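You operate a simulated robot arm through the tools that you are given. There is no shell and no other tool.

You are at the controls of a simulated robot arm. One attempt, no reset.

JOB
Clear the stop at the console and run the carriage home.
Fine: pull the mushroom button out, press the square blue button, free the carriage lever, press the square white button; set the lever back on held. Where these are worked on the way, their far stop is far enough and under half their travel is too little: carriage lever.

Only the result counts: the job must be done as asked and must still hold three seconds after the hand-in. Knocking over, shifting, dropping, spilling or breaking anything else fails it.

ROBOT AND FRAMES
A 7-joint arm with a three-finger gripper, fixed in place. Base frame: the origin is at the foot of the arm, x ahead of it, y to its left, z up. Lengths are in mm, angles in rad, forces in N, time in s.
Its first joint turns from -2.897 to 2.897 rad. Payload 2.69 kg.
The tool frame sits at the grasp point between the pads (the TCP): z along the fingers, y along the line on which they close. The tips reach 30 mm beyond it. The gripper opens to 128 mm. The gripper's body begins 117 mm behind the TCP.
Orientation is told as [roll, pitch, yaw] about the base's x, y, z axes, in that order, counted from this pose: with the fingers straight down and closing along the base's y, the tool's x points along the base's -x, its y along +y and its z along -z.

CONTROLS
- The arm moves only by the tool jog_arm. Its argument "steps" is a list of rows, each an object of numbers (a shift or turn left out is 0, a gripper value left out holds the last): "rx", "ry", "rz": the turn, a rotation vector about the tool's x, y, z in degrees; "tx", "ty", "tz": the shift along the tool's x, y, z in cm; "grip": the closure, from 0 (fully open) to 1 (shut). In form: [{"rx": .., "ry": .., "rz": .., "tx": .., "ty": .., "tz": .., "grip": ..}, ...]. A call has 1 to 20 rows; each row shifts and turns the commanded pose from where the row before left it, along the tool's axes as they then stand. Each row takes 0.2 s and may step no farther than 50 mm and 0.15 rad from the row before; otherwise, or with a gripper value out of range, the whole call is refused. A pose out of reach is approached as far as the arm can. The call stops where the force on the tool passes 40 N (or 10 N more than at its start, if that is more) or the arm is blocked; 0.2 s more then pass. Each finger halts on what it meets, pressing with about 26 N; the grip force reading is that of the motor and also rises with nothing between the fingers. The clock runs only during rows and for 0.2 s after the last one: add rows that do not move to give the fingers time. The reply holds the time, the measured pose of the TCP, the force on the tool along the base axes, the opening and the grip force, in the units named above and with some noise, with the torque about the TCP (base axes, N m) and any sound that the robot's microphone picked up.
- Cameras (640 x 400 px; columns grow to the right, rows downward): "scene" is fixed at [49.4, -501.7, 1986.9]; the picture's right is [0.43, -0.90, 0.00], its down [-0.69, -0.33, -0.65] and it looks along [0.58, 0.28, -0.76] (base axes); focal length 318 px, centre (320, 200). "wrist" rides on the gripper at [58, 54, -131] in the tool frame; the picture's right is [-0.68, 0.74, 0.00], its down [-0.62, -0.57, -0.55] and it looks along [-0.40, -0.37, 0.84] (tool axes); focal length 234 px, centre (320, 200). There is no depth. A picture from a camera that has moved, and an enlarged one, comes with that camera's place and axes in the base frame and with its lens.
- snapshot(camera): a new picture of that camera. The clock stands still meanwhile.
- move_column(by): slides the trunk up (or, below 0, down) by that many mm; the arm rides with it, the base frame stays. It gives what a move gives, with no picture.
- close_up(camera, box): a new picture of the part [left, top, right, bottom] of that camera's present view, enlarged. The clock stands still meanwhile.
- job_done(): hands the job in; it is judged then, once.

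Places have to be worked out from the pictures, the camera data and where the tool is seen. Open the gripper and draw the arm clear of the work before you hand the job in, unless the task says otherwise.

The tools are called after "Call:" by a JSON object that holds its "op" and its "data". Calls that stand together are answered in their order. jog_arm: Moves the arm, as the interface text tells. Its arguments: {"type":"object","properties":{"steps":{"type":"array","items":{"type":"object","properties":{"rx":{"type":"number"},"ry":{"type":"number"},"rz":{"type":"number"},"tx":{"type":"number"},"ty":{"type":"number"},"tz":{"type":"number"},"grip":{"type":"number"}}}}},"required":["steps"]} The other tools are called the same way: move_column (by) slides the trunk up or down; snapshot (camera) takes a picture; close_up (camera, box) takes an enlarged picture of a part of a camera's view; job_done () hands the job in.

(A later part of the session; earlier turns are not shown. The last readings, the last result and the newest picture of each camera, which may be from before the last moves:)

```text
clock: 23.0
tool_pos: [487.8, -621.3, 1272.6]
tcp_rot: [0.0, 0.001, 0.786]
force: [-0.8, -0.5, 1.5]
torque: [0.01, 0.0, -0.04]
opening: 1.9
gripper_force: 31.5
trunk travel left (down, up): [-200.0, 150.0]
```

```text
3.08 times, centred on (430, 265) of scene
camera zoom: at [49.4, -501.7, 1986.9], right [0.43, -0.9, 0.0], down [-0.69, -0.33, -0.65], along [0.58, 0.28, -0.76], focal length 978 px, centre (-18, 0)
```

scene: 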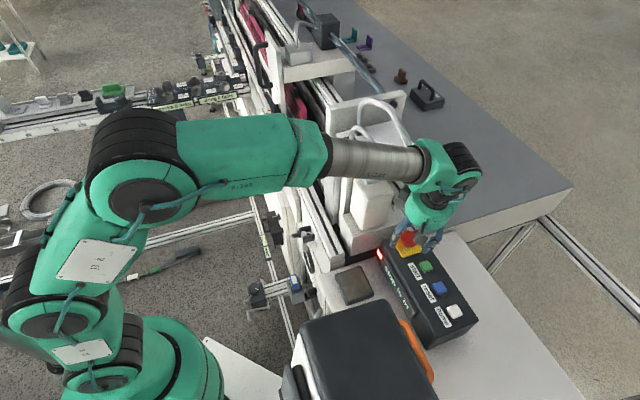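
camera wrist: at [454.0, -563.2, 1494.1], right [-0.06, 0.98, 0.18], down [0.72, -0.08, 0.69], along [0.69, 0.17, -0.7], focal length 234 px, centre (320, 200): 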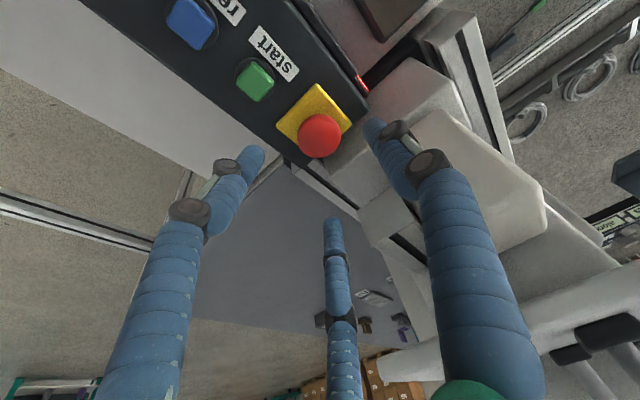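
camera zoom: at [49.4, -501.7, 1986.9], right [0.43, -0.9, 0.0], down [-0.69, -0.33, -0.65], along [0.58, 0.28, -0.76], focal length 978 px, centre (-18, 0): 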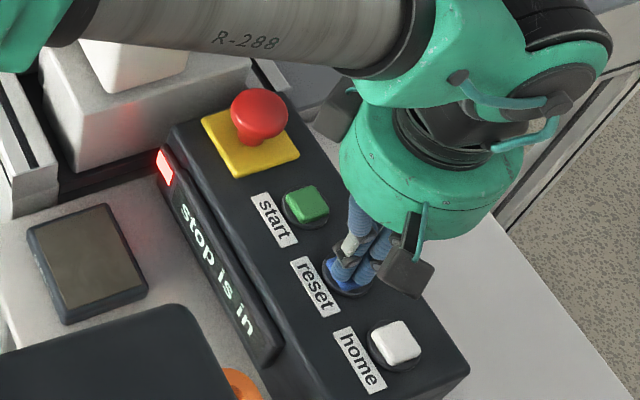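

Light contact on blue (1.5 N). I press further in 1.5–2 mm steps.

Call:
{"op": "jog_arm", "data": {"steps": [{"tz": 0.2}, {"tz": 0.2}, {"tz": 0.15}, {}]}}

Call:
{"op": "close_up", "data": {"camera": "scene", "box": [360, 200, 500, 330]}}

```text
clock: 24.0
tool_pos: [486.6, -620.5, 1269.0]
tcp_rot: [-0.003, 0.0, 0.786]
force: [2.0, -4.0, 9.0]
torque: [-0.11, -0.08, 0.01]
opening: 6.3
gripper_force: 31.7
trunk travel left (down, up): [-200.0, 150.0]
heard: click
```

```text
3.08 times, centred on (430, 265) of scene
camera zoom: at [49.4, -501.7, 1986.9], right [0.43, -0.9, 0.0], down [-0.69, -0.33, -0.65], along [0.58, 0.28, -0.76], focal length 978 px, centre (-18, 0)
```

zoom: 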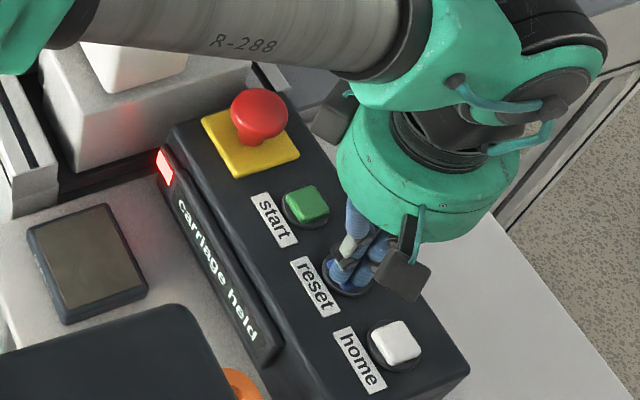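

"Click", and the display now reads "carriage held", so the reset worked. I lift off and retrace the safe path back toward the rail side, turning the wrist to yaw −15° for the lever.

Call:
{"op": "jog_arm", "data": {"steps": [{"tz": -3}, {"tz": -4}, {"tz": -4}, {"tz": -4}, {"tx": -0.53, "ty": 2.9, "tz": -2.8}, {"tx": -0.53, "ty": 2.9, "tz": -2.8}, {"tx": -0.53, "ty": 2.9, "tz": -2.8}, {"tx": -0.53, "ty": 2.9, "tz": -2.8}, {"tx": -0.53, "ty": 2.9, "tz": -2.8}, {"tx": -0.53, "ty": 2.9, "tz": -2.8}, {"rz": 7.5, "grip": 0}, {"rz": 7.5}, {"rz": 7.5}, {"rz": 7.5}, {"rz": 7.5}, {"rz": 7.5}, {"rz": 7.5}, {"rz": 7.5}]}}

Call:
{"op": "snapshot", "data": {"camera": "scene"}}

```text
clock: 27.8
tool_pos: [384.6, -475.5, 1586.1]
tcp_rot: [0.001, 0.0, -0.265]
force: [0.9, 0.0, 0.2]
torque: [-0.02, -0.01, 0.0]
opening: 128.0
gripper_force: 0.1
trunk travel left (down, up): [-200.0, 150.0]
```

```text
taken
```

scene: 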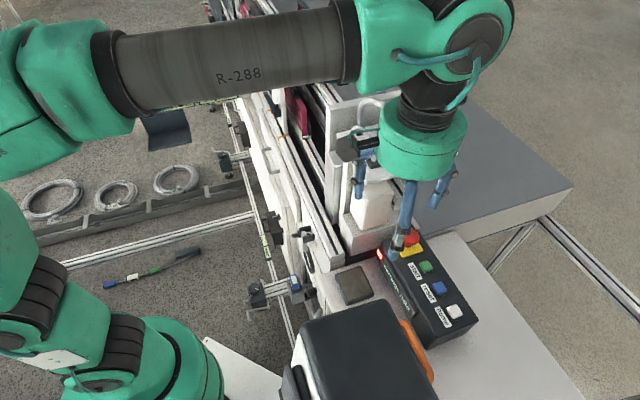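

Next: travel back along the outward side at z 1586, then to a viewing spot in front of the carriage.

Call:
{"op": "jog_arm", "data": {"steps": [{"tx": 1.0, "ty": 4.4}, {"tx": 1.0, "ty": 4.4}, {"tx": 1.0, "ty": 4.4}, {"tx": 1.0, "ty": 4.4}, {"tx": 1.0, "ty": 4.4}, {"tx": 1.0, "ty": 4.4}, {"tx": 1.0, "ty": 4.4}, {"tx": 1.0, "ty": 4.4}, {"tx": 1.0, "ty": 4.4}, {"tx": -1.96, "ty": 4.28}, {"tx": -1.96, "ty": 4.28}, {"tx": -1.96, "ty": 4.28}, {"tx": -1.96, "ty": 4.28}, {"tx": -1.96, "ty": 4.28}, {"tx": -1.96, "ty": 4.28}, {"tx": -1.96, "ty": 4.28}, {"tx": -1.96, "ty": 4.28}]}}

Call:
{"op": "snapshot", "data": {"camera": "wrist"}}

Call:
{"op": "snapshot", "data": {"camera": "scene"}}

```text
clock: 31.4
tool_pos: [639.9, 219.8, 1588.6]
tcp_rot: [0.0, 0.001, -0.263]
force: [0.5, -0.2, -0.3]
torque: [0.0, 0.0, 0.0]
opening: 128.1
gripper_force: 0.0
trunk travel left (down, up): [-200.0, 150.0]
```

```text
taken
camera wrist: at [598.9, 286.9, 1719.4], right [0.84, 0.54, 0.0], down [0.45, -0.71, 0.55], along [0.29, -0.46, -0.84], focal length 234 px, centre (320, 200)
```

wrist: 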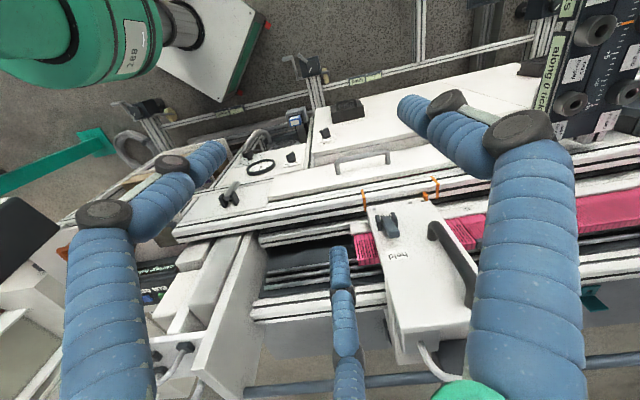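

```text
taken
```

scene: 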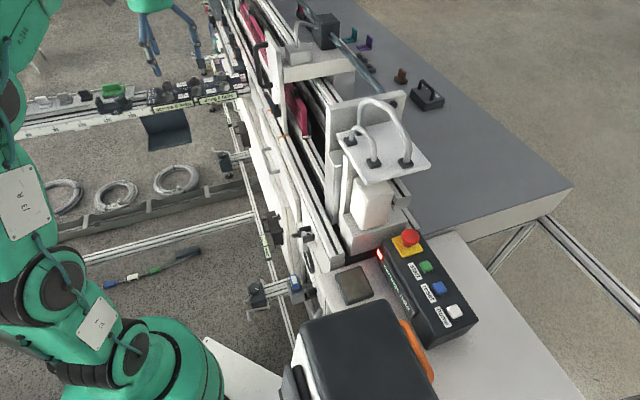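

Call:
{"op": "close_up", "data": {"camera": "wrist", "box": [340, 180, 500, 280]}}

Call:
{"op": "close_up", "data": {"camera": "scene", "box": [230, 80, 320, 140]}}

```text
4.00 times, centred on (420, 230) of wrist
camera zoom: at [598.9, 286.9, 1719.4], right [0.84, 0.54, 0.0], down [0.45, -0.71, 0.55], along [0.29, -0.46, -0.84], focal length 937 px, centre (-80, 80)
```

zoom: 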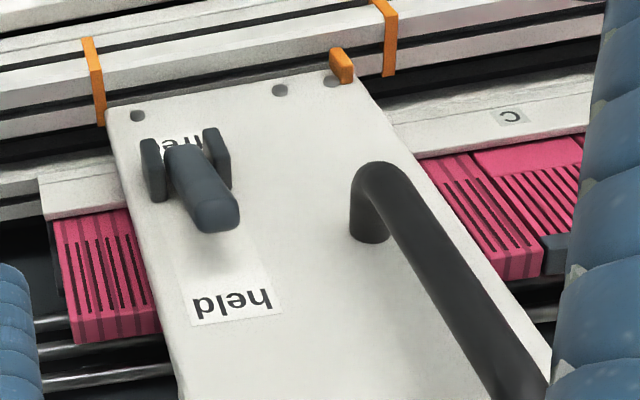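

```text
6.67 times, centred on (275, 110) of scene
camera zoom: at [49.4, -501.7, 1986.9], right [0.43, -0.9, 0.0], down [-0.69, -0.33, -0.65], along [0.58, 0.28, -0.76], focal length 2118 px, centre (620, 800)
```

zoom: 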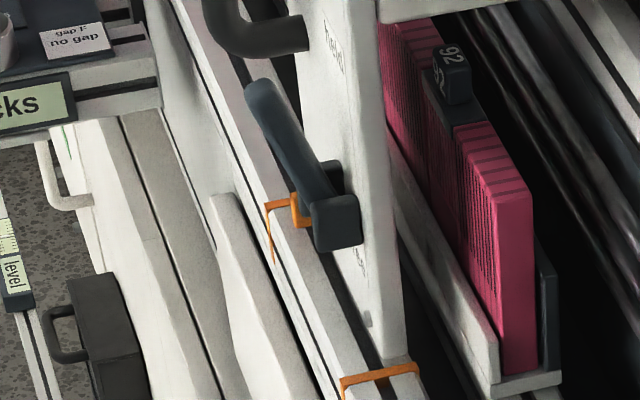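

Refined: lever pivot ≈(902,89,1301.5), lever tip ≈(879,111,1375), plate face ~14 mm behind the pivot, and the gap behind the lever tip ~34 mm. I go above it, so the plate-side finger can drop into that gap, and check.

Call:
{"op": "jog_arm", "data": {"steps": [{"tx": -4.4, "ty": -0.42}, {"tx": -4.4, "ty": -0.42}, {"tx": -4.4, "ty": -0.42}, {"tx": -4.4, "ty": -0.42}, {"tx": -4.4, "ty": -0.42}, {}, {"tz": 3.0}, {"tz": 3.0}, {"tz": 3.0}, {}]}}

Call:
{"op": "snapshot", "data": {"camera": "wrist"}}

Call:
{"op": "snapshot", "data": {"camera": "scene"}}

Call:
{"op": "close_up", "data": {"camera": "scene", "box": [210, 50, 330, 140]}}

```text
clock: 33.6
tool_pos: [848.2, 140.2, 1495.0]
tcp_rot: [-0.001, 0.0, -0.261]
force: [0.4, -0.8, -0.3]
torque: [-0.01, 0.03, 0.0]
opening: 128.0
gripper_force: 0.1
trunk travel left (down, up): [-200.0, 150.0]
```

```text
taken
camera wrist: at [805.8, 207.4, 1627.7], right [0.84, 0.54, 0.0], down [0.45, -0.71, 0.55], along [0.29, -0.46, -0.84], focal length 234 px, centre (320, 200)
```

wrist: 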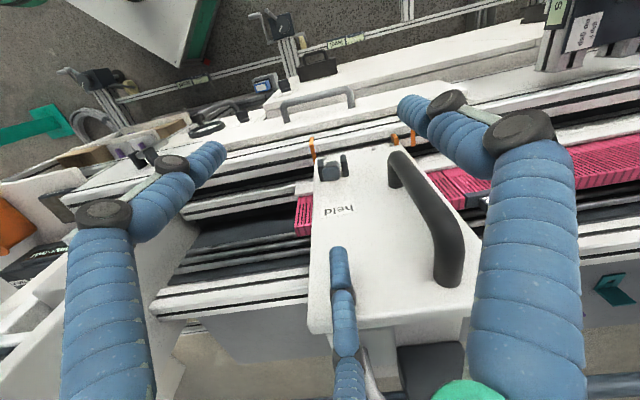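

```text
taken
```

scene: 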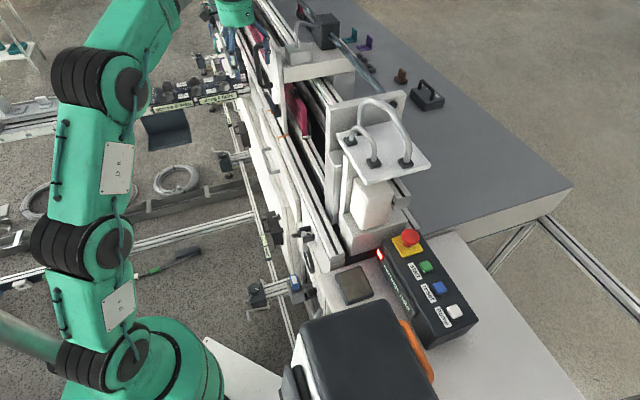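

```text
4.44 times, centred on (270, 95) of scene
camera zoom: at [49.4, -501.7, 1986.9], right [0.43, -0.9, 0.0], down [-0.69, -0.33, -0.65], along [0.58, 0.28, -0.76], focal length 1412 px, centre (542, 667)
```

zoom: 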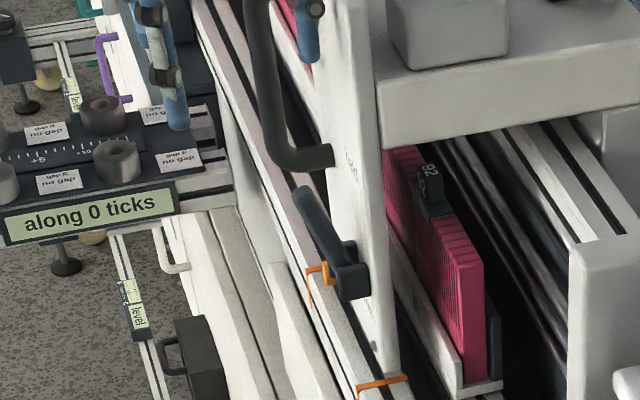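

The inner fingertip projects right where predicted, above the gap behind the lever. I descend 75 mm and look again.

Call:
{"op": "jog_arm", "data": {"steps": [{"tz": 2.5}, {"tz": 2.5}, {"tz": 2.5}, {}]}}

Call:
{"op": "close_up", "data": {"camera": "wrist", "box": [240, 130, 440, 280]}}

Call:
{"op": "close_up", "data": {"camera": "scene", "box": [210, 50, 330, 140]}}

```text
clock: 34.6
tool_pos: [848.3, 141.2, 1422.7]
tcp_rot: [0.001, -0.001, -0.262]
force: [-0.8, 0.1, -0.2]
torque: [-0.03, 0.02, 0.01]
opening: 128.3
gripper_force: 0.1
trunk travel left (down, up): [-200.0, 150.0]
```

```text
2.67 times, centred on (340, 205) of wrist
camera zoom: at [806.1, 209.4, 1553.6], right [0.84, 0.54, 0.0], down [0.45, -0.71, 0.55], along [0.29, -0.46, -0.84], focal length 624 px, centre (267, 187)
```

zoom: 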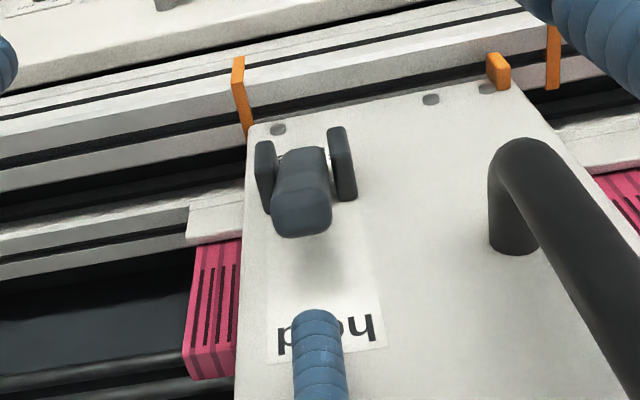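

```text
4.44 times, centred on (270, 95) of scene
camera zoom: at [49.4, -501.7, 1986.9], right [0.43, -0.9, 0.0], down [-0.69, -0.33, -0.65], along [0.58, 0.28, -0.76], focal length 1412 px, centre (542, 667)
```

zoom: 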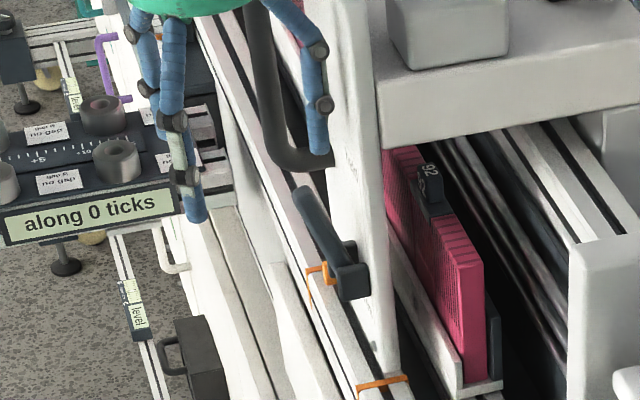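

The lever end is at o≈-545 and the fingertip looks to be ~3 mm from the plate. I shift 4 mm outward and lower 29 mm into the gap.

Call:
{"op": "jog_arm", "data": {"steps": [{"tx": 0.34, "ty": 0.2, "tz": 0.5}, {"tz": 0.8}, {"tz": 0.8}, {"tz": 0.8}, {}]}}

Call:
{"op": "close_up", "data": {"camera": "wrist", "box": [240, 130, 440, 280]}}

Call:
{"op": "close_up", "data": {"camera": "scene", "box": [230, 70, 310, 130]}}

```text
clock: 35.8
tool_pos: [845.6, 146.8, 1392.7]
tcp_rot: [0.001, 0.0, -0.262]
force: [-0.8, -0.2, 0.8]
torque: [-0.01, -0.02, 0.02]
opening: 127.8
gripper_force: 0.1
trunk travel left (down, up): [-200.0, 150.0]
```

```text
2.67 times, centred on (340, 205) of wrist
camera zoom: at [803.8, 213.0, 1525.0], right [0.84, 0.54, 0.0], down [0.45, -0.71, 0.55], along [0.29, -0.46, -0.84], focal length 624 px, centre (267, 187)
```

zoom: 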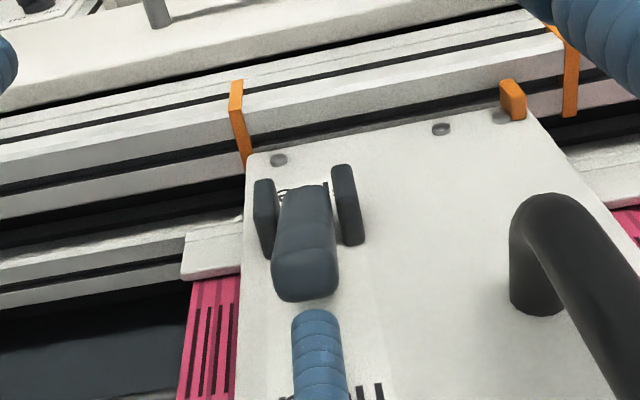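

```text
6.67 times, centred on (270, 100) of scene
camera zoom: at [49.4, -501.7, 1986.9], right [0.43, -0.9, 0.0], down [-0.69, -0.33, -0.65], along [0.58, 0.28, -0.76], focal length 2118 px, centre (653, 867)
```

zoom: 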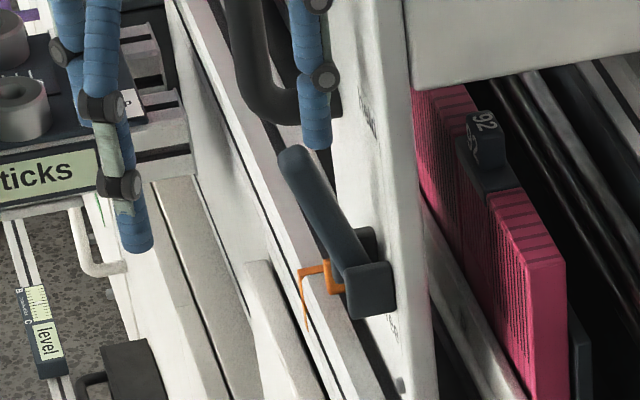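

Re-triangulating with both cameras, the fingertip end is actually at o≈-558, z≈1379, just level with the lever end and barely 16 mm from it. I move 10 mm toward the plate, then lower 20 mm.

Call:
{"op": "jog_arm", "data": {"steps": [{"tx": -0.87, "ty": -0.5}, {}, {"tz": 0.7}, {"tz": 0.7}, {"tz": 0.6}, {}]}}

Call:
{"op": "close_up", "data": {"camera": "wrist", "box": [240, 130, 440, 280]}}

Call:
{"op": "close_up", "data": {"camera": "scene", "box": [230, 70, 310, 130]}}

```text
clock: 37.2
tool_pos: [855.1, 140.5, 1373.7]
tcp_rot: [-0.001, 0.0, -0.261]
force: [0.0, 0.8, 0.3]
torque: [0.0, 0.0, -0.02]
opening: 128.0
gripper_force: 0.1
trunk travel left (down, up): [-200.0, 150.0]
```

```text
2.67 times, centred on (340, 205) of wrist
camera zoom: at [812.8, 206.5, 1504.9], right [0.84, 0.54, 0.0], down [0.45, -0.71, 0.55], along [0.29, -0.46, -0.84], focal length 624 px, centre (267, 187)
```

zoom: 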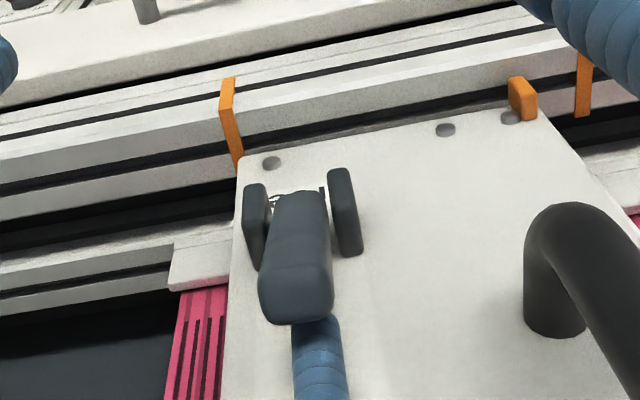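

```text
6.67 times, centred on (270, 100) of scene
camera zoom: at [49.4, -501.7, 1986.9], right [0.43, -0.9, 0.0], down [-0.69, -0.33, -0.65], along [0.58, 0.28, -0.76], focal length 2118 px, centre (653, 867)
```

zoom: 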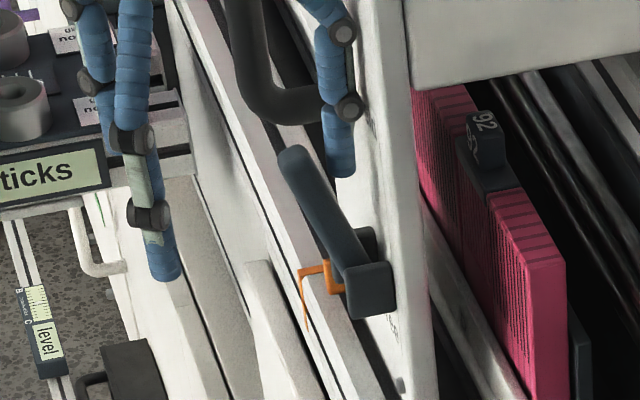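

The finger is now behind the lever tip, a bit off-centre. I shift 8 mm toward the lever's centre and begin pulling outward along the arc.

Call:
{"op": "jog_arm", "data": {"steps": [{"tx": 0.4, "ty": -0.7}, {"tx": 0.61, "ty": 0.35, "tz": 0.17}, {"tx": 0.61, "ty": 0.35, "tz": 0.17}, {"tx": 0.61, "ty": 0.35, "tz": 0.17}, {}]}}

Call:
{"op": "close_up", "data": {"camera": "wrist", "box": [240, 130, 440, 280]}}

Call:
{"op": "close_up", "data": {"camera": "scene", "box": [230, 70, 310, 130]}}

```text
clock: 38.4
tool_pos: [831.7, 148.4, 1367.8]
tcp_rot: [0.0, -0.002, -0.261]
force: [0.7, -2.4, 1.0]
torque: [-0.07, -0.08, -0.04]
opening: 128.1
gripper_force: 0.0
trunk travel left (down, up): [-200.0, 150.0]
```

```text
2.67 times, centred on (340, 205) of wrist
camera zoom: at [790.3, 215.1, 1499.6], right [0.84, 0.54, 0.0], down [0.45, -0.71, 0.55], along [0.29, -0.46, -0.84], focal length 624 px, centre (267, 187)
```

zoom: 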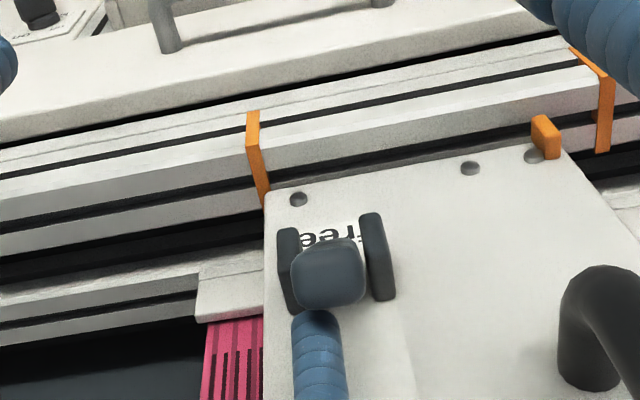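

```text
6.67 times, centred on (270, 100) of scene
camera zoom: at [49.4, -501.7, 1986.9], right [0.43, -0.9, 0.0], down [-0.69, -0.33, -0.65], along [0.58, 0.28, -0.76], focal length 2118 px, centre (653, 867)
```

zoom: 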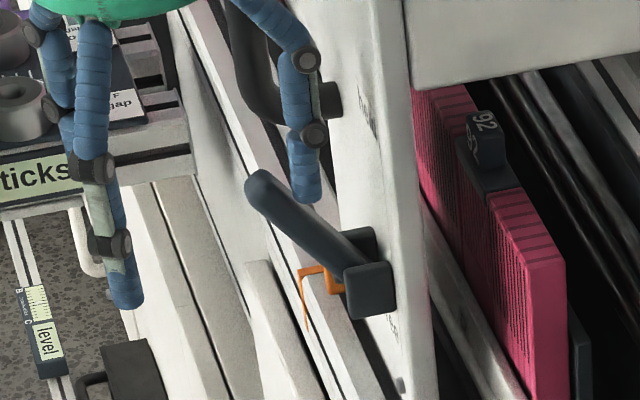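

The lever follows: it is now ~45° out. I continue along the arc, outward then down.

Call:
{"op": "jog_arm", "data": {"steps": [{"tx": 0.5, "ty": 0.64, "tz": 0.5}, {"tx": 0.65, "ty": 0.37, "tz": 0.5}, {"tx": 0.58, "ty": 0.34, "tz": 0.6}, {"tx": 0.58, "ty": 0.34, "tz": 0.6}, {"tx": 0.35, "ty": 0.2, "tz": 0.8}, {"tx": 0.35, "ty": 0.2, "tz": 0.8}, {"tx": 0.16, "ty": 0.09, "tz": 0.85}, {"tx": 0.16, "ty": 0.09, "tz": 0.85}, {}]}}

Call:
{"op": "close_up", "data": {"camera": "wrist", "box": [240, 130, 440, 280]}}

Call:
{"op": "close_up", "data": {"camera": "scene", "box": [230, 70, 310, 130]}}

```text
clock: 40.1
tool_pos: [810.6, 175.8, 1329.6]
tcp_rot: [0.005, -0.019, -0.262]
force: [3.6, -2.9, 8.6]
torque: [-0.5, -0.44, 0.0]
opening: 128.5
gripper_force: 0.1
trunk travel left (down, up): [-200.0, 150.0]
stopped in row 8: the force on the tool passed its limit at 47 N (the readings are from after the stop); the commanded pose is now the measured one
```

```text
2.67 times, centred on (340, 205) of wrist
camera zoom: at [765.9, 242.1, 1459.6], right [0.84, 0.54, 0.02], down [0.44, -0.71, 0.56], along [0.31, -0.46, -0.83], focal length 624 px, centre (267, 187)
```

zoom: 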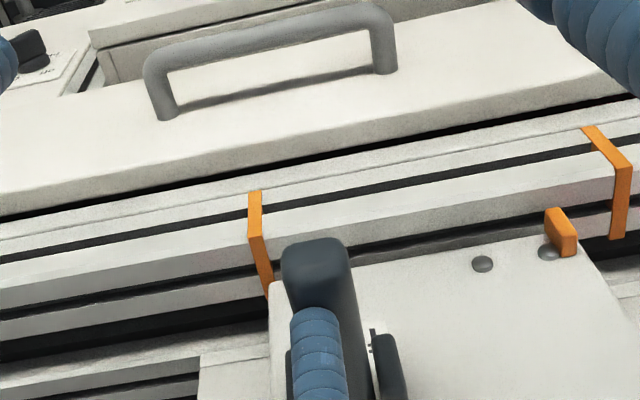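

```text
6.67 times, centred on (270, 100) of scene
camera zoom: at [49.4, -501.7, 1986.9], right [0.43, -0.9, 0.0], down [-0.69, -0.33, -0.65], along [0.58, 0.28, -0.76], focal length 2118 px, centre (653, 867)
```

zoom: 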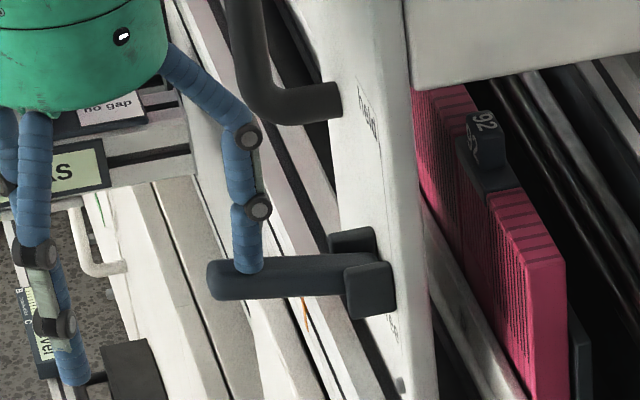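

The push was blocked at 47 N with the lever now roughly horizontal. Is this its far stop? I check the display.

Call:
{"op": "close_up", "data": {"camera": "scene", "box": [360, 220, 480, 350]}}

Call:
{"op": "snapshot", "data": {"camera": "wrist"}}

```text
3.08 times, centred on (420, 285) of scene
camera zoom: at [49.4, -501.7, 1986.9], right [0.43, -0.9, 0.0], down [-0.69, -0.33, -0.65], along [0.58, 0.28, -0.76], focal length 978 px, centre (12, -62)
```

zoom: 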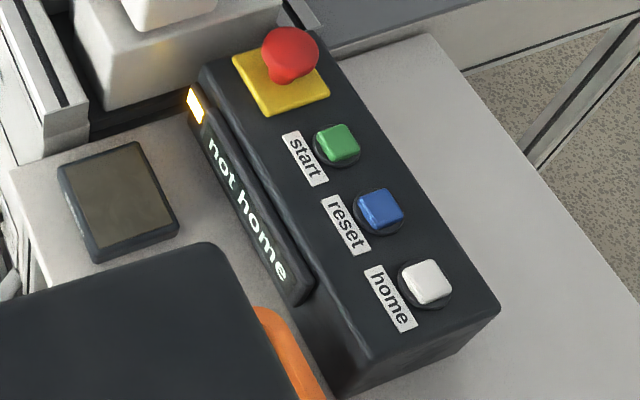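

```text
taken
camera wrist: at [765.9, 242.1, 1459.6], right [0.84, 0.54, 0.02], down [0.44, -0.71, 0.56], along [0.31, -0.46, -0.83], focal length 234 px, centre (320, 200)
```

wrist: 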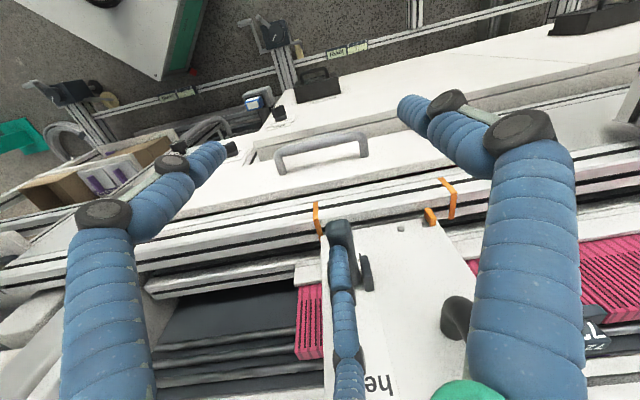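

The display reads "not home" with an amber lamp, so the lever is on free at its far stop. I lift off, retreat the way I came, and head back to the console.

Call:
{"op": "jog_arm", "data": {"steps": [{"tz": -2}, {"tz": -4}, {"tz": -4.9}, {"tz": -4.9}, {"tz": -4.9}, {"tz": -4.9}, {"tx": 4.4}, {"tx": 4.4}, {"tx": 4.4}, {"tx": 4.4}]}}

Call:
{"op": "close_up", "data": {"camera": "wrist", "box": [280, 160, 480, 310]}}

Call:
{"op": "close_up", "data": {"camera": "scene", "box": [360, 220, 480, 350]}}

Call:
{"op": "close_up", "data": {"camera": "scene", "box": [230, 70, 310, 130]}}

```text
clock: 42.3
tool_pos: [632.7, 222.2, 1582.5]
tcp_rot: [0.006, -0.019, -0.262]
force: [-0.2, -0.2, 0.1]
torque: [0.01, -0.08, -0.02]
opening: 127.9
gripper_force: 0.0
trunk travel left (down, up): [-200.0, 150.0]
```

```text
2.67 times, centred on (380, 235) of wrist
camera zoom: at [589.1, 288.9, 1713.7], right [0.84, 0.54, 0.02], down [0.44, -0.71, 0.56], along [0.31, -0.46, -0.83], focal length 624 px, centre (160, 107)
```

zoom: 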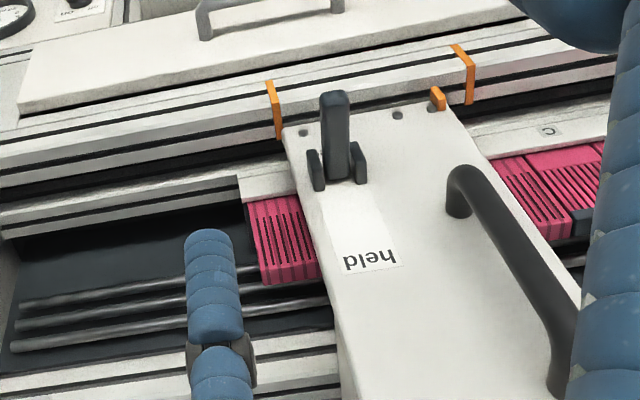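

```text
3.08 times, centred on (420, 285) of scene
camera zoom: at [49.4, -501.7, 1986.9], right [0.43, -0.9, 0.0], down [-0.69, -0.33, -0.65], along [0.58, 0.28, -0.76], focal length 978 px, centre (12, -62)
```

zoom: 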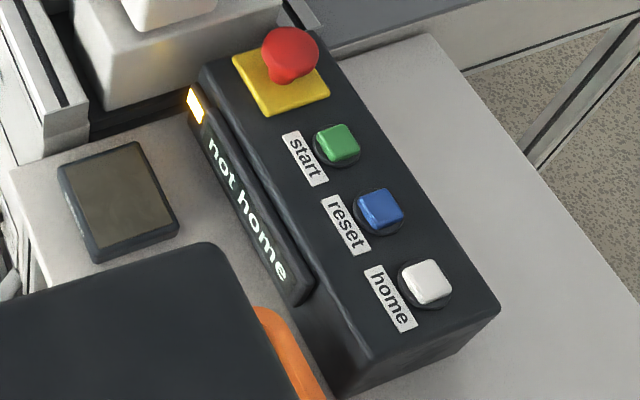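

```text
6.67 times, centred on (270, 100) of scene
camera zoom: at [49.4, -501.7, 1986.9], right [0.43, -0.9, 0.0], down [-0.69, -0.33, -0.65], along [0.58, 0.28, -0.76], focal length 2118 px, centre (653, 867)
```

zoom: 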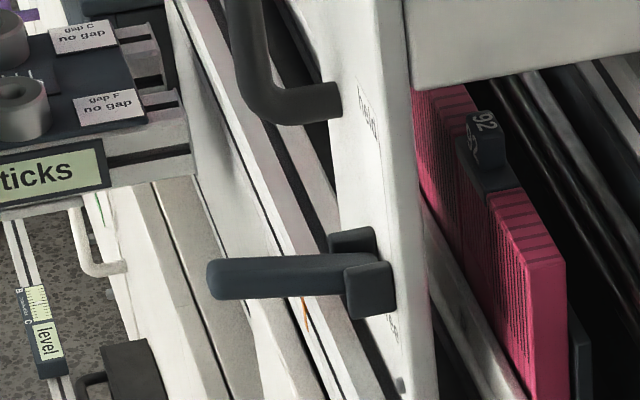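

The lever stays down and the display still says "not home". I return along the safe path to the console side, fingers closing on the way.

Call:
{"op": "jog_arm", "data": {"steps": [{"rx": 0.6, "ry": 0.96, "grip": 1}, {"tx": 1.96, "ty": -4.28}, {"tx": 1.96, "ty": -4.28}, {"tx": 1.96, "ty": -4.28}, {"tx": 1.96, "ty": -4.28}, {"tx": 1.96, "ty": -4.28}, {"tx": 1.96, "ty": -4.28}, {"tx": 1.96, "ty": -4.28}, {"tx": 1.96, "ty": -4.28}, {"tx": -1.0, "ty": -4.4}, {"tx": -1.0, "ty": -4.4}, {"tx": -1.0, "ty": -4.4}, {"tx": -1.0, "ty": -4.4}, {"tx": -1.0, "ty": -4.4}, {"tx": -1.0, "ty": -4.4}, {"tx": -1.0, "ty": -4.4}, {"tx": -1.0, "ty": -4.4}, {"tx": -1.0, "ty": -4.4}]}}

Call:
{"op": "snapshot", "data": {"camera": "scene"}}

```text
clock: 46.1
tool_pos: [383.3, -475.1, 1584.6]
tcp_rot: [-0.006, 0.001, -0.262]
force: [-0.4, 0.0, -0.8]
torque: [0.05, 0.01, 0.0]
opening: 2.0
gripper_force: 25.8
trunk travel left (down, up): [-200.0, 150.0]
```

```text
taken
```

scene: 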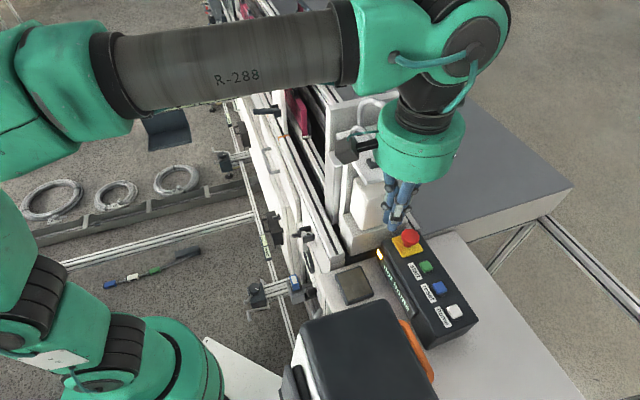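

Clear so far. I move down to about 70 mm above the white button.

Call:
{"op": "jog_arm", "data": {"steps": [{"tx": -1.52, "ty": -2.42, "tz": 3.43}, {"tx": -1.52, "ty": -2.42, "tz": 3.43}, {"tx": -1.52, "ty": -2.42, "tz": 3.43}, {"tx": -1.52, "ty": -2.42, "tz": 3.43}, {"tx": -1.52, "ty": -2.42, "tz": 3.43}, {"tx": -1.52, "ty": -2.42, "tz": 3.43}, {"tx": -1.52, "ty": -2.42, "tz": 3.43}, {}]}}

Call:
{"op": "close_up", "data": {"camera": "wrist", "box": [200, 80, 440, 280]}}

Call:
{"op": "snapshot", "data": {"camera": "scene"}}

```text
clock: 47.9
tool_pos: [439.2, -665.9, 1343.9]
tcp_rot: [-0.004, 0.002, -0.261]
force: [0.8, 0.2, -0.2]
torque: [0.04, 0.01, -0.02]
opening: 2.2
gripper_force: 26.1
trunk travel left (down, up): [-200.0, 150.0]
```

```text
2.00 times, centred on (320, 180) of wrist
camera zoom: at [396.8, -598.9, 1476.1], right [0.84, 0.54, -0.01], down [0.45, -0.7, 0.55], along [0.29, -0.47, -0.83], focal length 468 px, centre (320, 240)
```

zoom: 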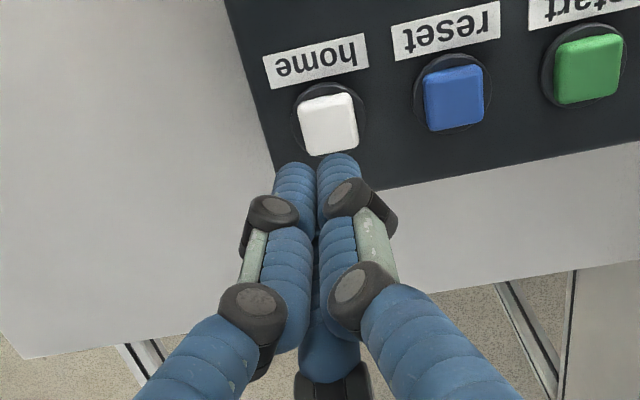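

```text
taken
```

scene: 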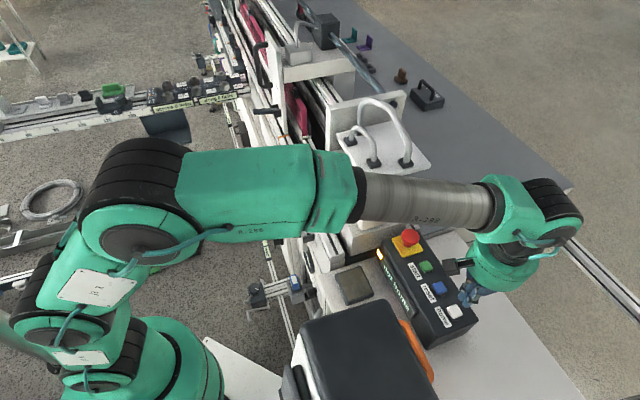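

White seen at ~(443,-668). I correct 4 mm, descend and press in small steps as with blue.

Call:
{"op": "jog_arm", "data": {"steps": [{"tz": 3.0, "tx": -0.38}, {"tz": 2.5}, {"tz": 1.0}, {"tz": 0.5}, {"tz": 0.2}, {"tz": 0.2}, {"tz": 0.15}, {}]}}

Call:
{"op": "close_up", "data": {"camera": "scene", "box": [360, 220, 480, 350]}}

Call:
{"op": "close_up", "data": {"camera": "scene", "box": [210, 20, 350, 150]}}

```text
clock: 49.7
tool_pos: [441.1, -668.9, 1269.8]
tcp_rot: [-0.008, 0.003, -0.262]
force: [-2.8, -0.7, 7.3]
torque: [0.03, 0.04, 0.02]
opening: 6.1
gripper_force: 31.3
trunk travel left (down, up): [-200.0, 150.0]
heard: click
```

```text
3.08 times, centred on (420, 285) of scene
camera zoom: at [49.4, -501.7, 1986.9], right [0.43, -0.9, 0.0], down [-0.69, -0.33, -0.65], along [0.58, 0.28, -0.76], focal length 978 px, centre (12, -62)
```

zoom: 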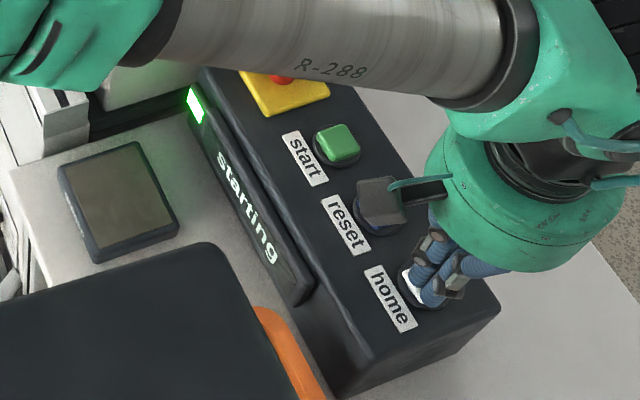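

```text
3.08 times, centred on (280, 85) of scene
camera zoom: at [49.4, -501.7, 1986.9], right [0.43, -0.9, 0.0], down [-0.69, -0.33, -0.65], along [0.58, 0.28, -0.76], focal length 978 px, centre (443, 554)
```

zoom: 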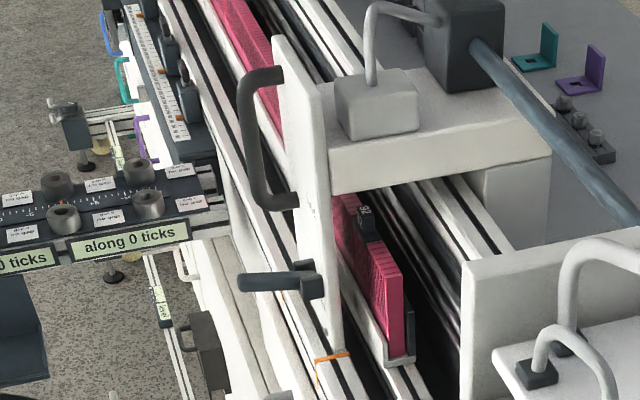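

Click; the display reads "starting" with a green lamp. I lift off slightly and let time pass to see the carriage run.

Call:
{"op": "jog_arm", "data": {"steps": [{"tz": -2}, {"tz": -3}, {"tz": -3}, {}, {}, {}, {}, {}, {}, {}]}}

Call:
{"op": "close_up", "data": {"camera": "scene", "box": [360, 220, 480, 350]}}

Call:
{"op": "close_up", "data": {"camera": "scene", "box": [210, 20, 350, 150]}}

```text
clock: 51.9
tool_pos: [442.3, -666.4, 1350.9]
tcp_rot: [-0.005, 0.001, -0.262]
force: [0.4, -0.7, -0.8]
torque: [-0.03, 0.01, 0.0]
opening: 2.1
gripper_force: 31.6
trunk travel left (down, up): [-200.0, 150.0]
```

```text
3.08 times, centred on (420, 285) of scene
camera zoom: at [49.4, -501.7, 1986.9], right [0.43, -0.9, 0.0], down [-0.69, -0.33, -0.65], along [0.58, 0.28, -0.76], focal length 978 px, centre (12, -62)
```

zoom: 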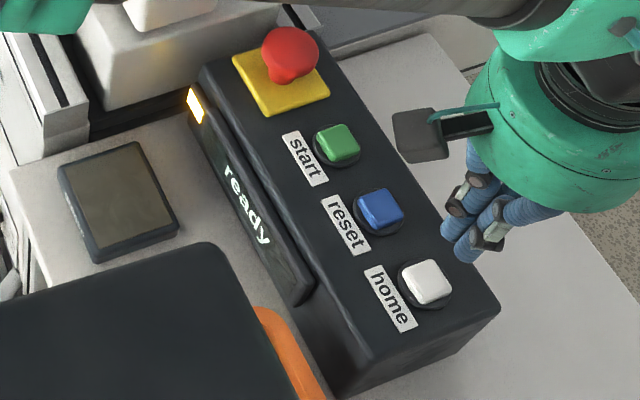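

```text
3.08 times, centred on (280, 85) of scene
camera zoom: at [49.4, -501.7, 1986.9], right [0.43, -0.9, 0.0], down [-0.69, -0.33, -0.65], along [0.58, 0.28, -0.76], focal length 978 px, centre (443, 554)
```

zoom: 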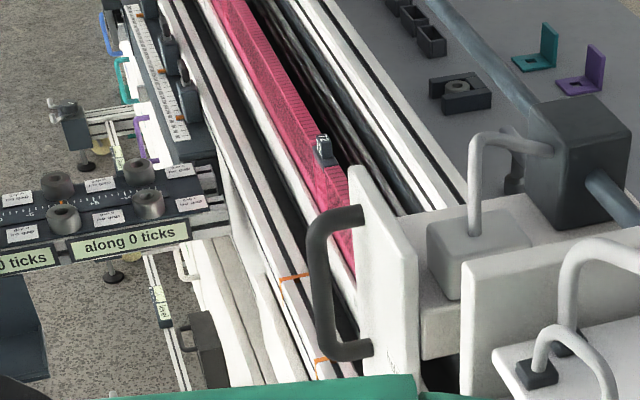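

The carriage ran home (toward the console) and the display reads "ready". I retreat along the known path to look at the lever's new place.

Call:
{"op": "jog_arm", "data": {"steps": [{"tx": 1.52, "ty": 2.42, "tz": -3.43}, {"tx": 1.52, "ty": 2.42, "tz": -3.43}, {"tx": 1.52, "ty": 2.42, "tz": -3.43}, {"tx": 1.52, "ty": 2.42, "tz": -3.43}, {"tx": 1.52, "ty": 2.42, "tz": -3.43}, {"tx": 1.52, "ty": 2.42, "tz": -3.43}, {"tx": 1.52, "ty": 2.42, "tz": -3.43}, {"tx": 1.0, "ty": 4.4}, {"tx": 1.0, "ty": 4.4}, {"tx": 1.0, "ty": 4.4}, {"tx": 1.0, "ty": 4.4}, {"tx": 1.0, "ty": 4.4}, {"tx": 1.0, "ty": 4.4}, {"tx": 1.0, "ty": 4.4}, {"tx": 1.0, "ty": 4.4}, {"tx": 1.0, "ty": 4.4}]}}

Call:
{"op": "snapshot", "data": {"camera": "scene"}}

Call:
{"op": "snapshot", "data": {"camera": "wrist"}}

Call:
{"op": "close_up", "data": {"camera": "scene", "box": [220, 70, 380, 190]}}

```text
clock: 55.3
tool_pos: [401.4, -71.8, 1587.8]
tcp_rot: [-0.005, 0.002, -0.262]
force: [-0.2, -0.7, 0.4]
torque: [-0.01, -0.03, 0.02]
opening: 1.9
gripper_force: 31.7
trunk travel left (down, up): [-200.0, 150.0]
```

```text
taken
```

scene: 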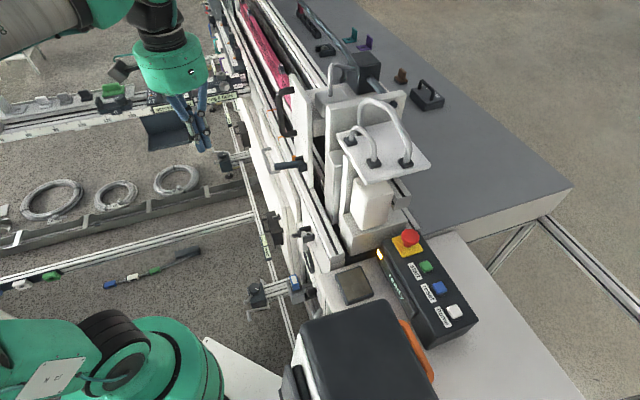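

```text
taken
camera wrist: at [360.8, -3.6, 1718.7], right [0.84, 0.54, -0.01], down [0.45, -0.7, 0.55], along [0.29, -0.47, -0.83], focal length 234 px, centre (320, 200)
```

wrist: 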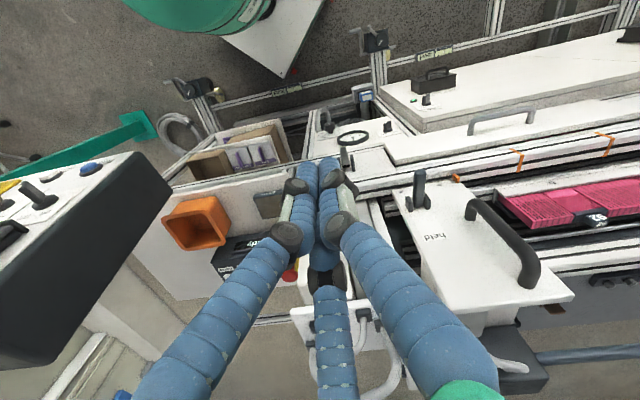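

```text
3.33 times, centred on (300, 130) of scene
camera zoom: at [49.4, -501.7, 1986.9], right [0.43, -0.9, 0.0], down [-0.69, -0.33, -0.65], along [0.58, 0.28, -0.76], focal length 1059 px, centre (387, 433)
```

zoom: 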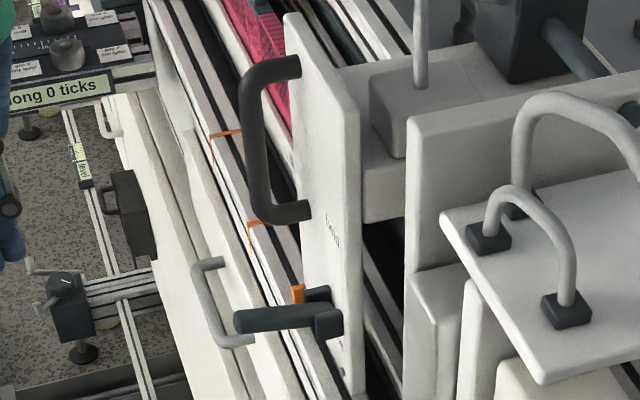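

The carriage moved ~313 mm; the lever's pivot is now at ≈(682,-131,1301.5) and its end at ≈(625.5,-74.4,1314), still on free. To lift it to held I'll use closed fingers tilted 45° inward from below/outside, so first I move level with it and tilt at a safe standoff.

Call:
{"op": "jog_arm", "data": {"steps": [{"tx": -1.96, "ty": 3.4}, {"tx": -1.96, "ty": 3.4}, {"tx": -1.96, "ty": 3.4}, {"tx": -1.96, "ty": 3.4}, {"rx": 3.75, "ry": -6.5}, {"rx": 3.75, "ry": -6.5}, {"rx": 3.75, "ry": -6.5}, {"rx": 3.75, "ry": -6.5}, {"rx": 3.75, "ry": -6.5}, {"rx": 3.75, "ry": -6.5}, {}]}}

Call:
{"op": "snapshot", "data": {"camera": "wrist"}}

Call:
{"op": "snapshot", "data": {"camera": "scene"}}

```text
clock: 57.7
tool_pos: [509.9, 41.2, 1586.4]
tcp_rot: [-0.471, -0.658, -0.097]
force: [0.7, 0.4, 1.0]
torque: [-0.02, -0.01, 0.0]
opening: 2.1
gripper_force: 32.2
trunk travel left (down, up): [-200.0, 150.0]
```

```text
taken
camera wrist: at [418.4, 157.8, 1623.6], right [0.8, 0.58, 0.15], down [0.01, -0.26, 0.97], along [0.6, -0.77, -0.21], focal length 234 px, centre (320, 200)
```

wrist: 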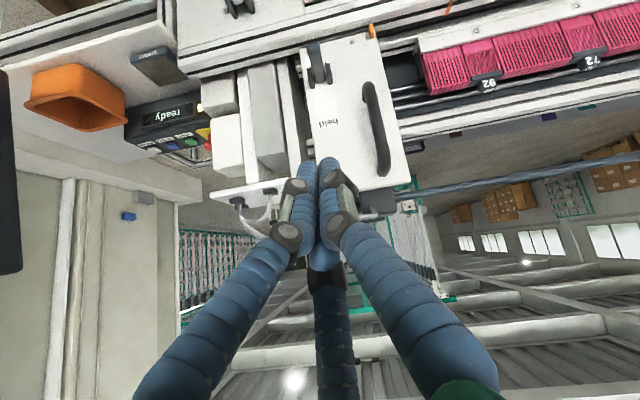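

```text
taken
```

scene: 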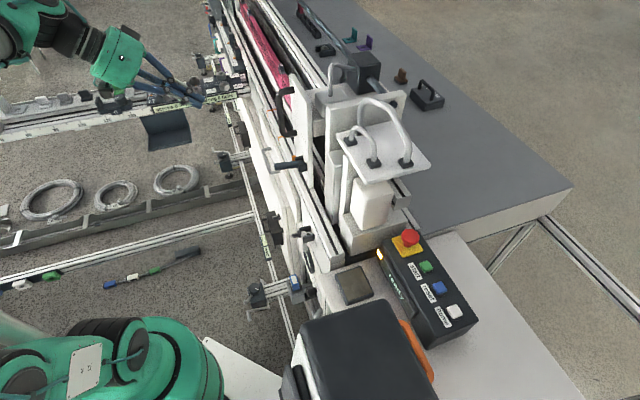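

The tool now points 45° inward-down. I descend toward the pre-contact point below/outside the lever end, pausing at three quarters to check.

Call:
{"op": "jog_arm", "data": {"steps": [{"tx": 1.345, "ty": 0.776, "tz": 3.67}, {"tx": 1.345, "ty": 0.776, "tz": 3.67}, {"tx": 1.345, "ty": 0.776, "tz": 3.67}, {"tx": 1.345, "ty": 0.776, "tz": 3.67}, {"tx": 1.345, "ty": 0.776, "tz": 3.67}, {"tx": 1.345, "ty": 0.776, "tz": 3.67}, {}]}}

Call:
{"op": "snapshot", "data": {"camera": "wrist"}}

Call:
{"op": "snapshot", "data": {"camera": "scene"}}

Call:
{"op": "close_up", "data": {"camera": "scene", "box": [200, 80, 340, 200]}}

```text
clock: 59.3
tool_pos: [573.9, -23.7, 1365.3]
tcp_rot: [-0.472, -0.654, -0.095]
force: [0.4, 0.9, 0.6]
torque: [-0.03, 0.04, -0.04]
opening: 2.6
gripper_force: 31.4
trunk travel left (down, up): [-200.0, 150.0]
```

```text
taken
camera wrist: at [482.2, 94.0, 1403.0], right [0.8, 0.58, 0.15], down [0.01, -0.26, 0.97], along [0.6, -0.77, -0.21], focal length 234 px, centre (320, 200)
```

wrist: 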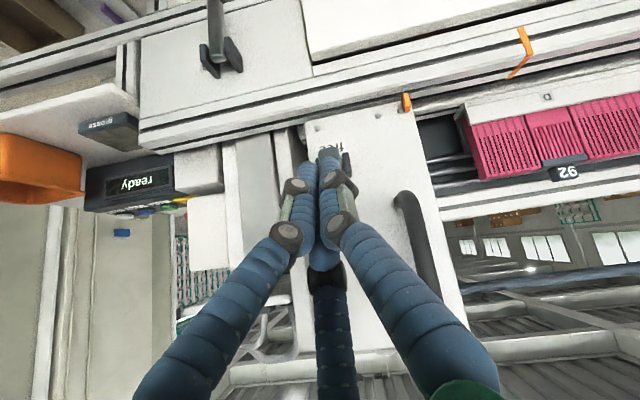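

```text
taken
```

scene: 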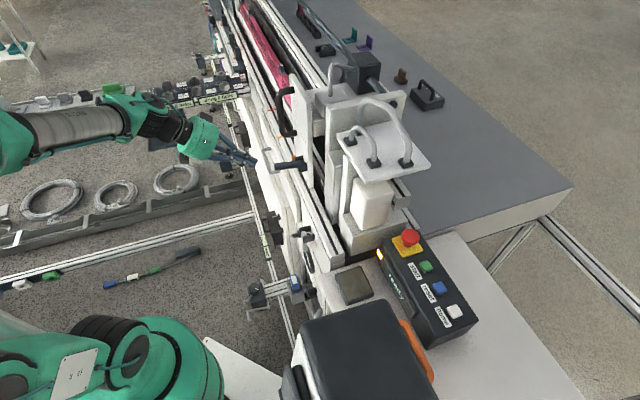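

```text
3.33 times, centred on (270, 140) of scene
camera zoom: at [49.4, -501.7, 1986.9], right [0.43, -0.9, 0.0], down [-0.69, -0.33, -0.65], along [0.58, 0.28, -0.76], focal length 1059 px, centre (487, 400)
```

zoom: 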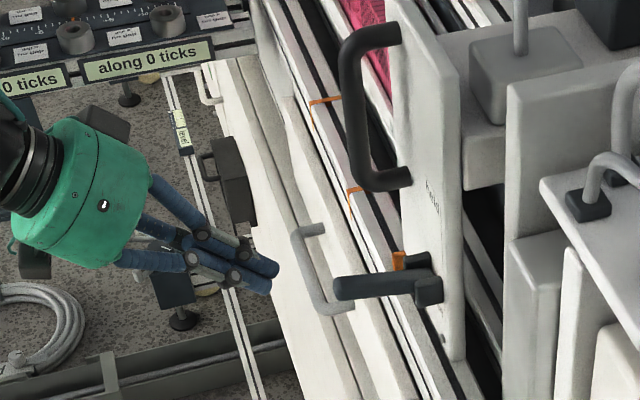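

The tip projects exactly where seen. I finish the approach to just below and outside the lever end.

Call:
{"op": "jog_arm", "data": {"steps": [{"tx": 1.345, "ty": 0.776, "tz": 3.67}, {"tx": 1.345, "ty": 0.776, "tz": 3.67}, {}]}}

Call:
{"op": "close_up", "data": {"camera": "scene", "box": [220, 110, 320, 190]}}

Call:
{"op": "close_up", "data": {"camera": "wrist", "box": [220, 80, 420, 230]}}

```text
clock: 60.1
tool_pos: [592.7, -43.7, 1288.8]
tcp_rot: [-0.472, -0.657, -0.096]
force: [0.1, 0.2, 0.7]
torque: [0.02, 0.04, -0.03]
opening: 2.1
gripper_force: 31.2
trunk travel left (down, up): [-200.0, 150.0]
```

```text
5.00 times, centred on (270, 150) of scene
camera zoom: at [49.4, -501.7, 1986.9], right [0.43, -0.9, 0.0], down [-0.69, -0.33, -0.65], along [0.58, 0.28, -0.76], focal length 1588 px, centre (570, 450)
```

zoom: 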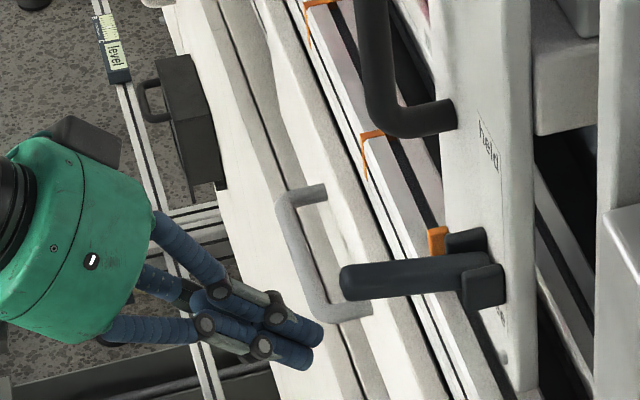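

```text
2.67 times, centred on (320, 155) of wrist
camera zoom: at [502.4, 73.2, 1326.7], right [0.8, 0.58, 0.15], down [0.01, -0.26, 0.97], along [0.6, -0.77, -0.21], focal length 624 px, centre (320, 320)
```

zoom: 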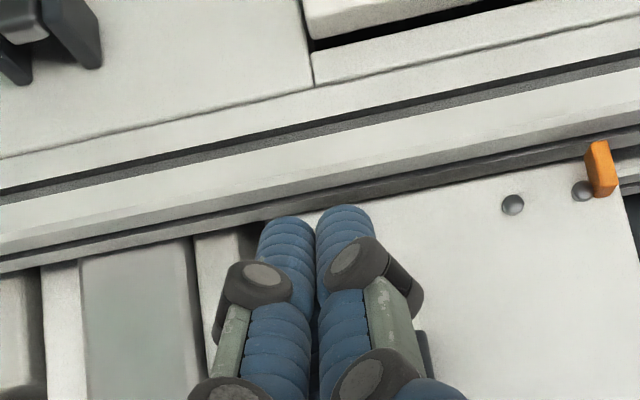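

Lever end is ~22 mm from the fingers along the push direction. I push up-inward (perpendicular to the fingers) 48 mm and check.

Call:
{"op": "jog_arm", "data": {"steps": [{"tx": -0.76, "ty": -0.27}, {"tx": -0.69, "ty": -0.4}, {"tx": -0.69, "ty": -0.4}, {"tx": -0.69, "ty": -0.4}, {"tx": -0.69, "ty": -0.4}, {"tx": -0.69, "ty": -0.4}, {}]}}

Call:
{"op": "close_up", "data": {"camera": "scene", "box": [220, 110, 320, 190]}}

Call:
{"op": "close_up", "data": {"camera": "wrist", "box": [220, 80, 420, 230]}}

```text
clock: 61.7
tool_pos: [619.4, -68.8, 1324.2]
tcp_rot: [-0.471, -0.658, -0.094]
force: [-0.5, 0.4, 0.6]
torque: [0.02, 0.04, 0.0]
opening: 2.2
gripper_force: 31.7
trunk travel left (down, up): [-200.0, 150.0]
```

```text
5.00 times, centred on (270, 150) of scene
camera zoom: at [49.4, -501.7, 1986.9], right [0.43, -0.9, 0.0], down [-0.69, -0.33, -0.65], along [0.58, 0.28, -0.76], focal length 1588 px, centre (570, 450)
```

zoom: 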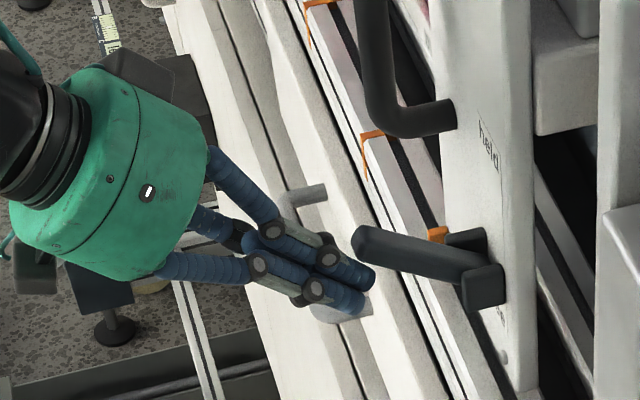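

```text
2.67 times, centred on (320, 155) of wrist
camera zoom: at [528.7, 47.5, 1362.3], right [0.8, 0.58, 0.15], down [0.01, -0.26, 0.97], along [0.6, -0.77, -0.21], focal length 624 px, centre (320, 320)
```

zoom: 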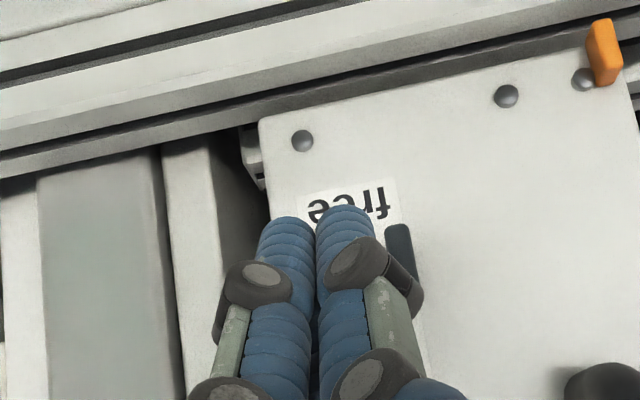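

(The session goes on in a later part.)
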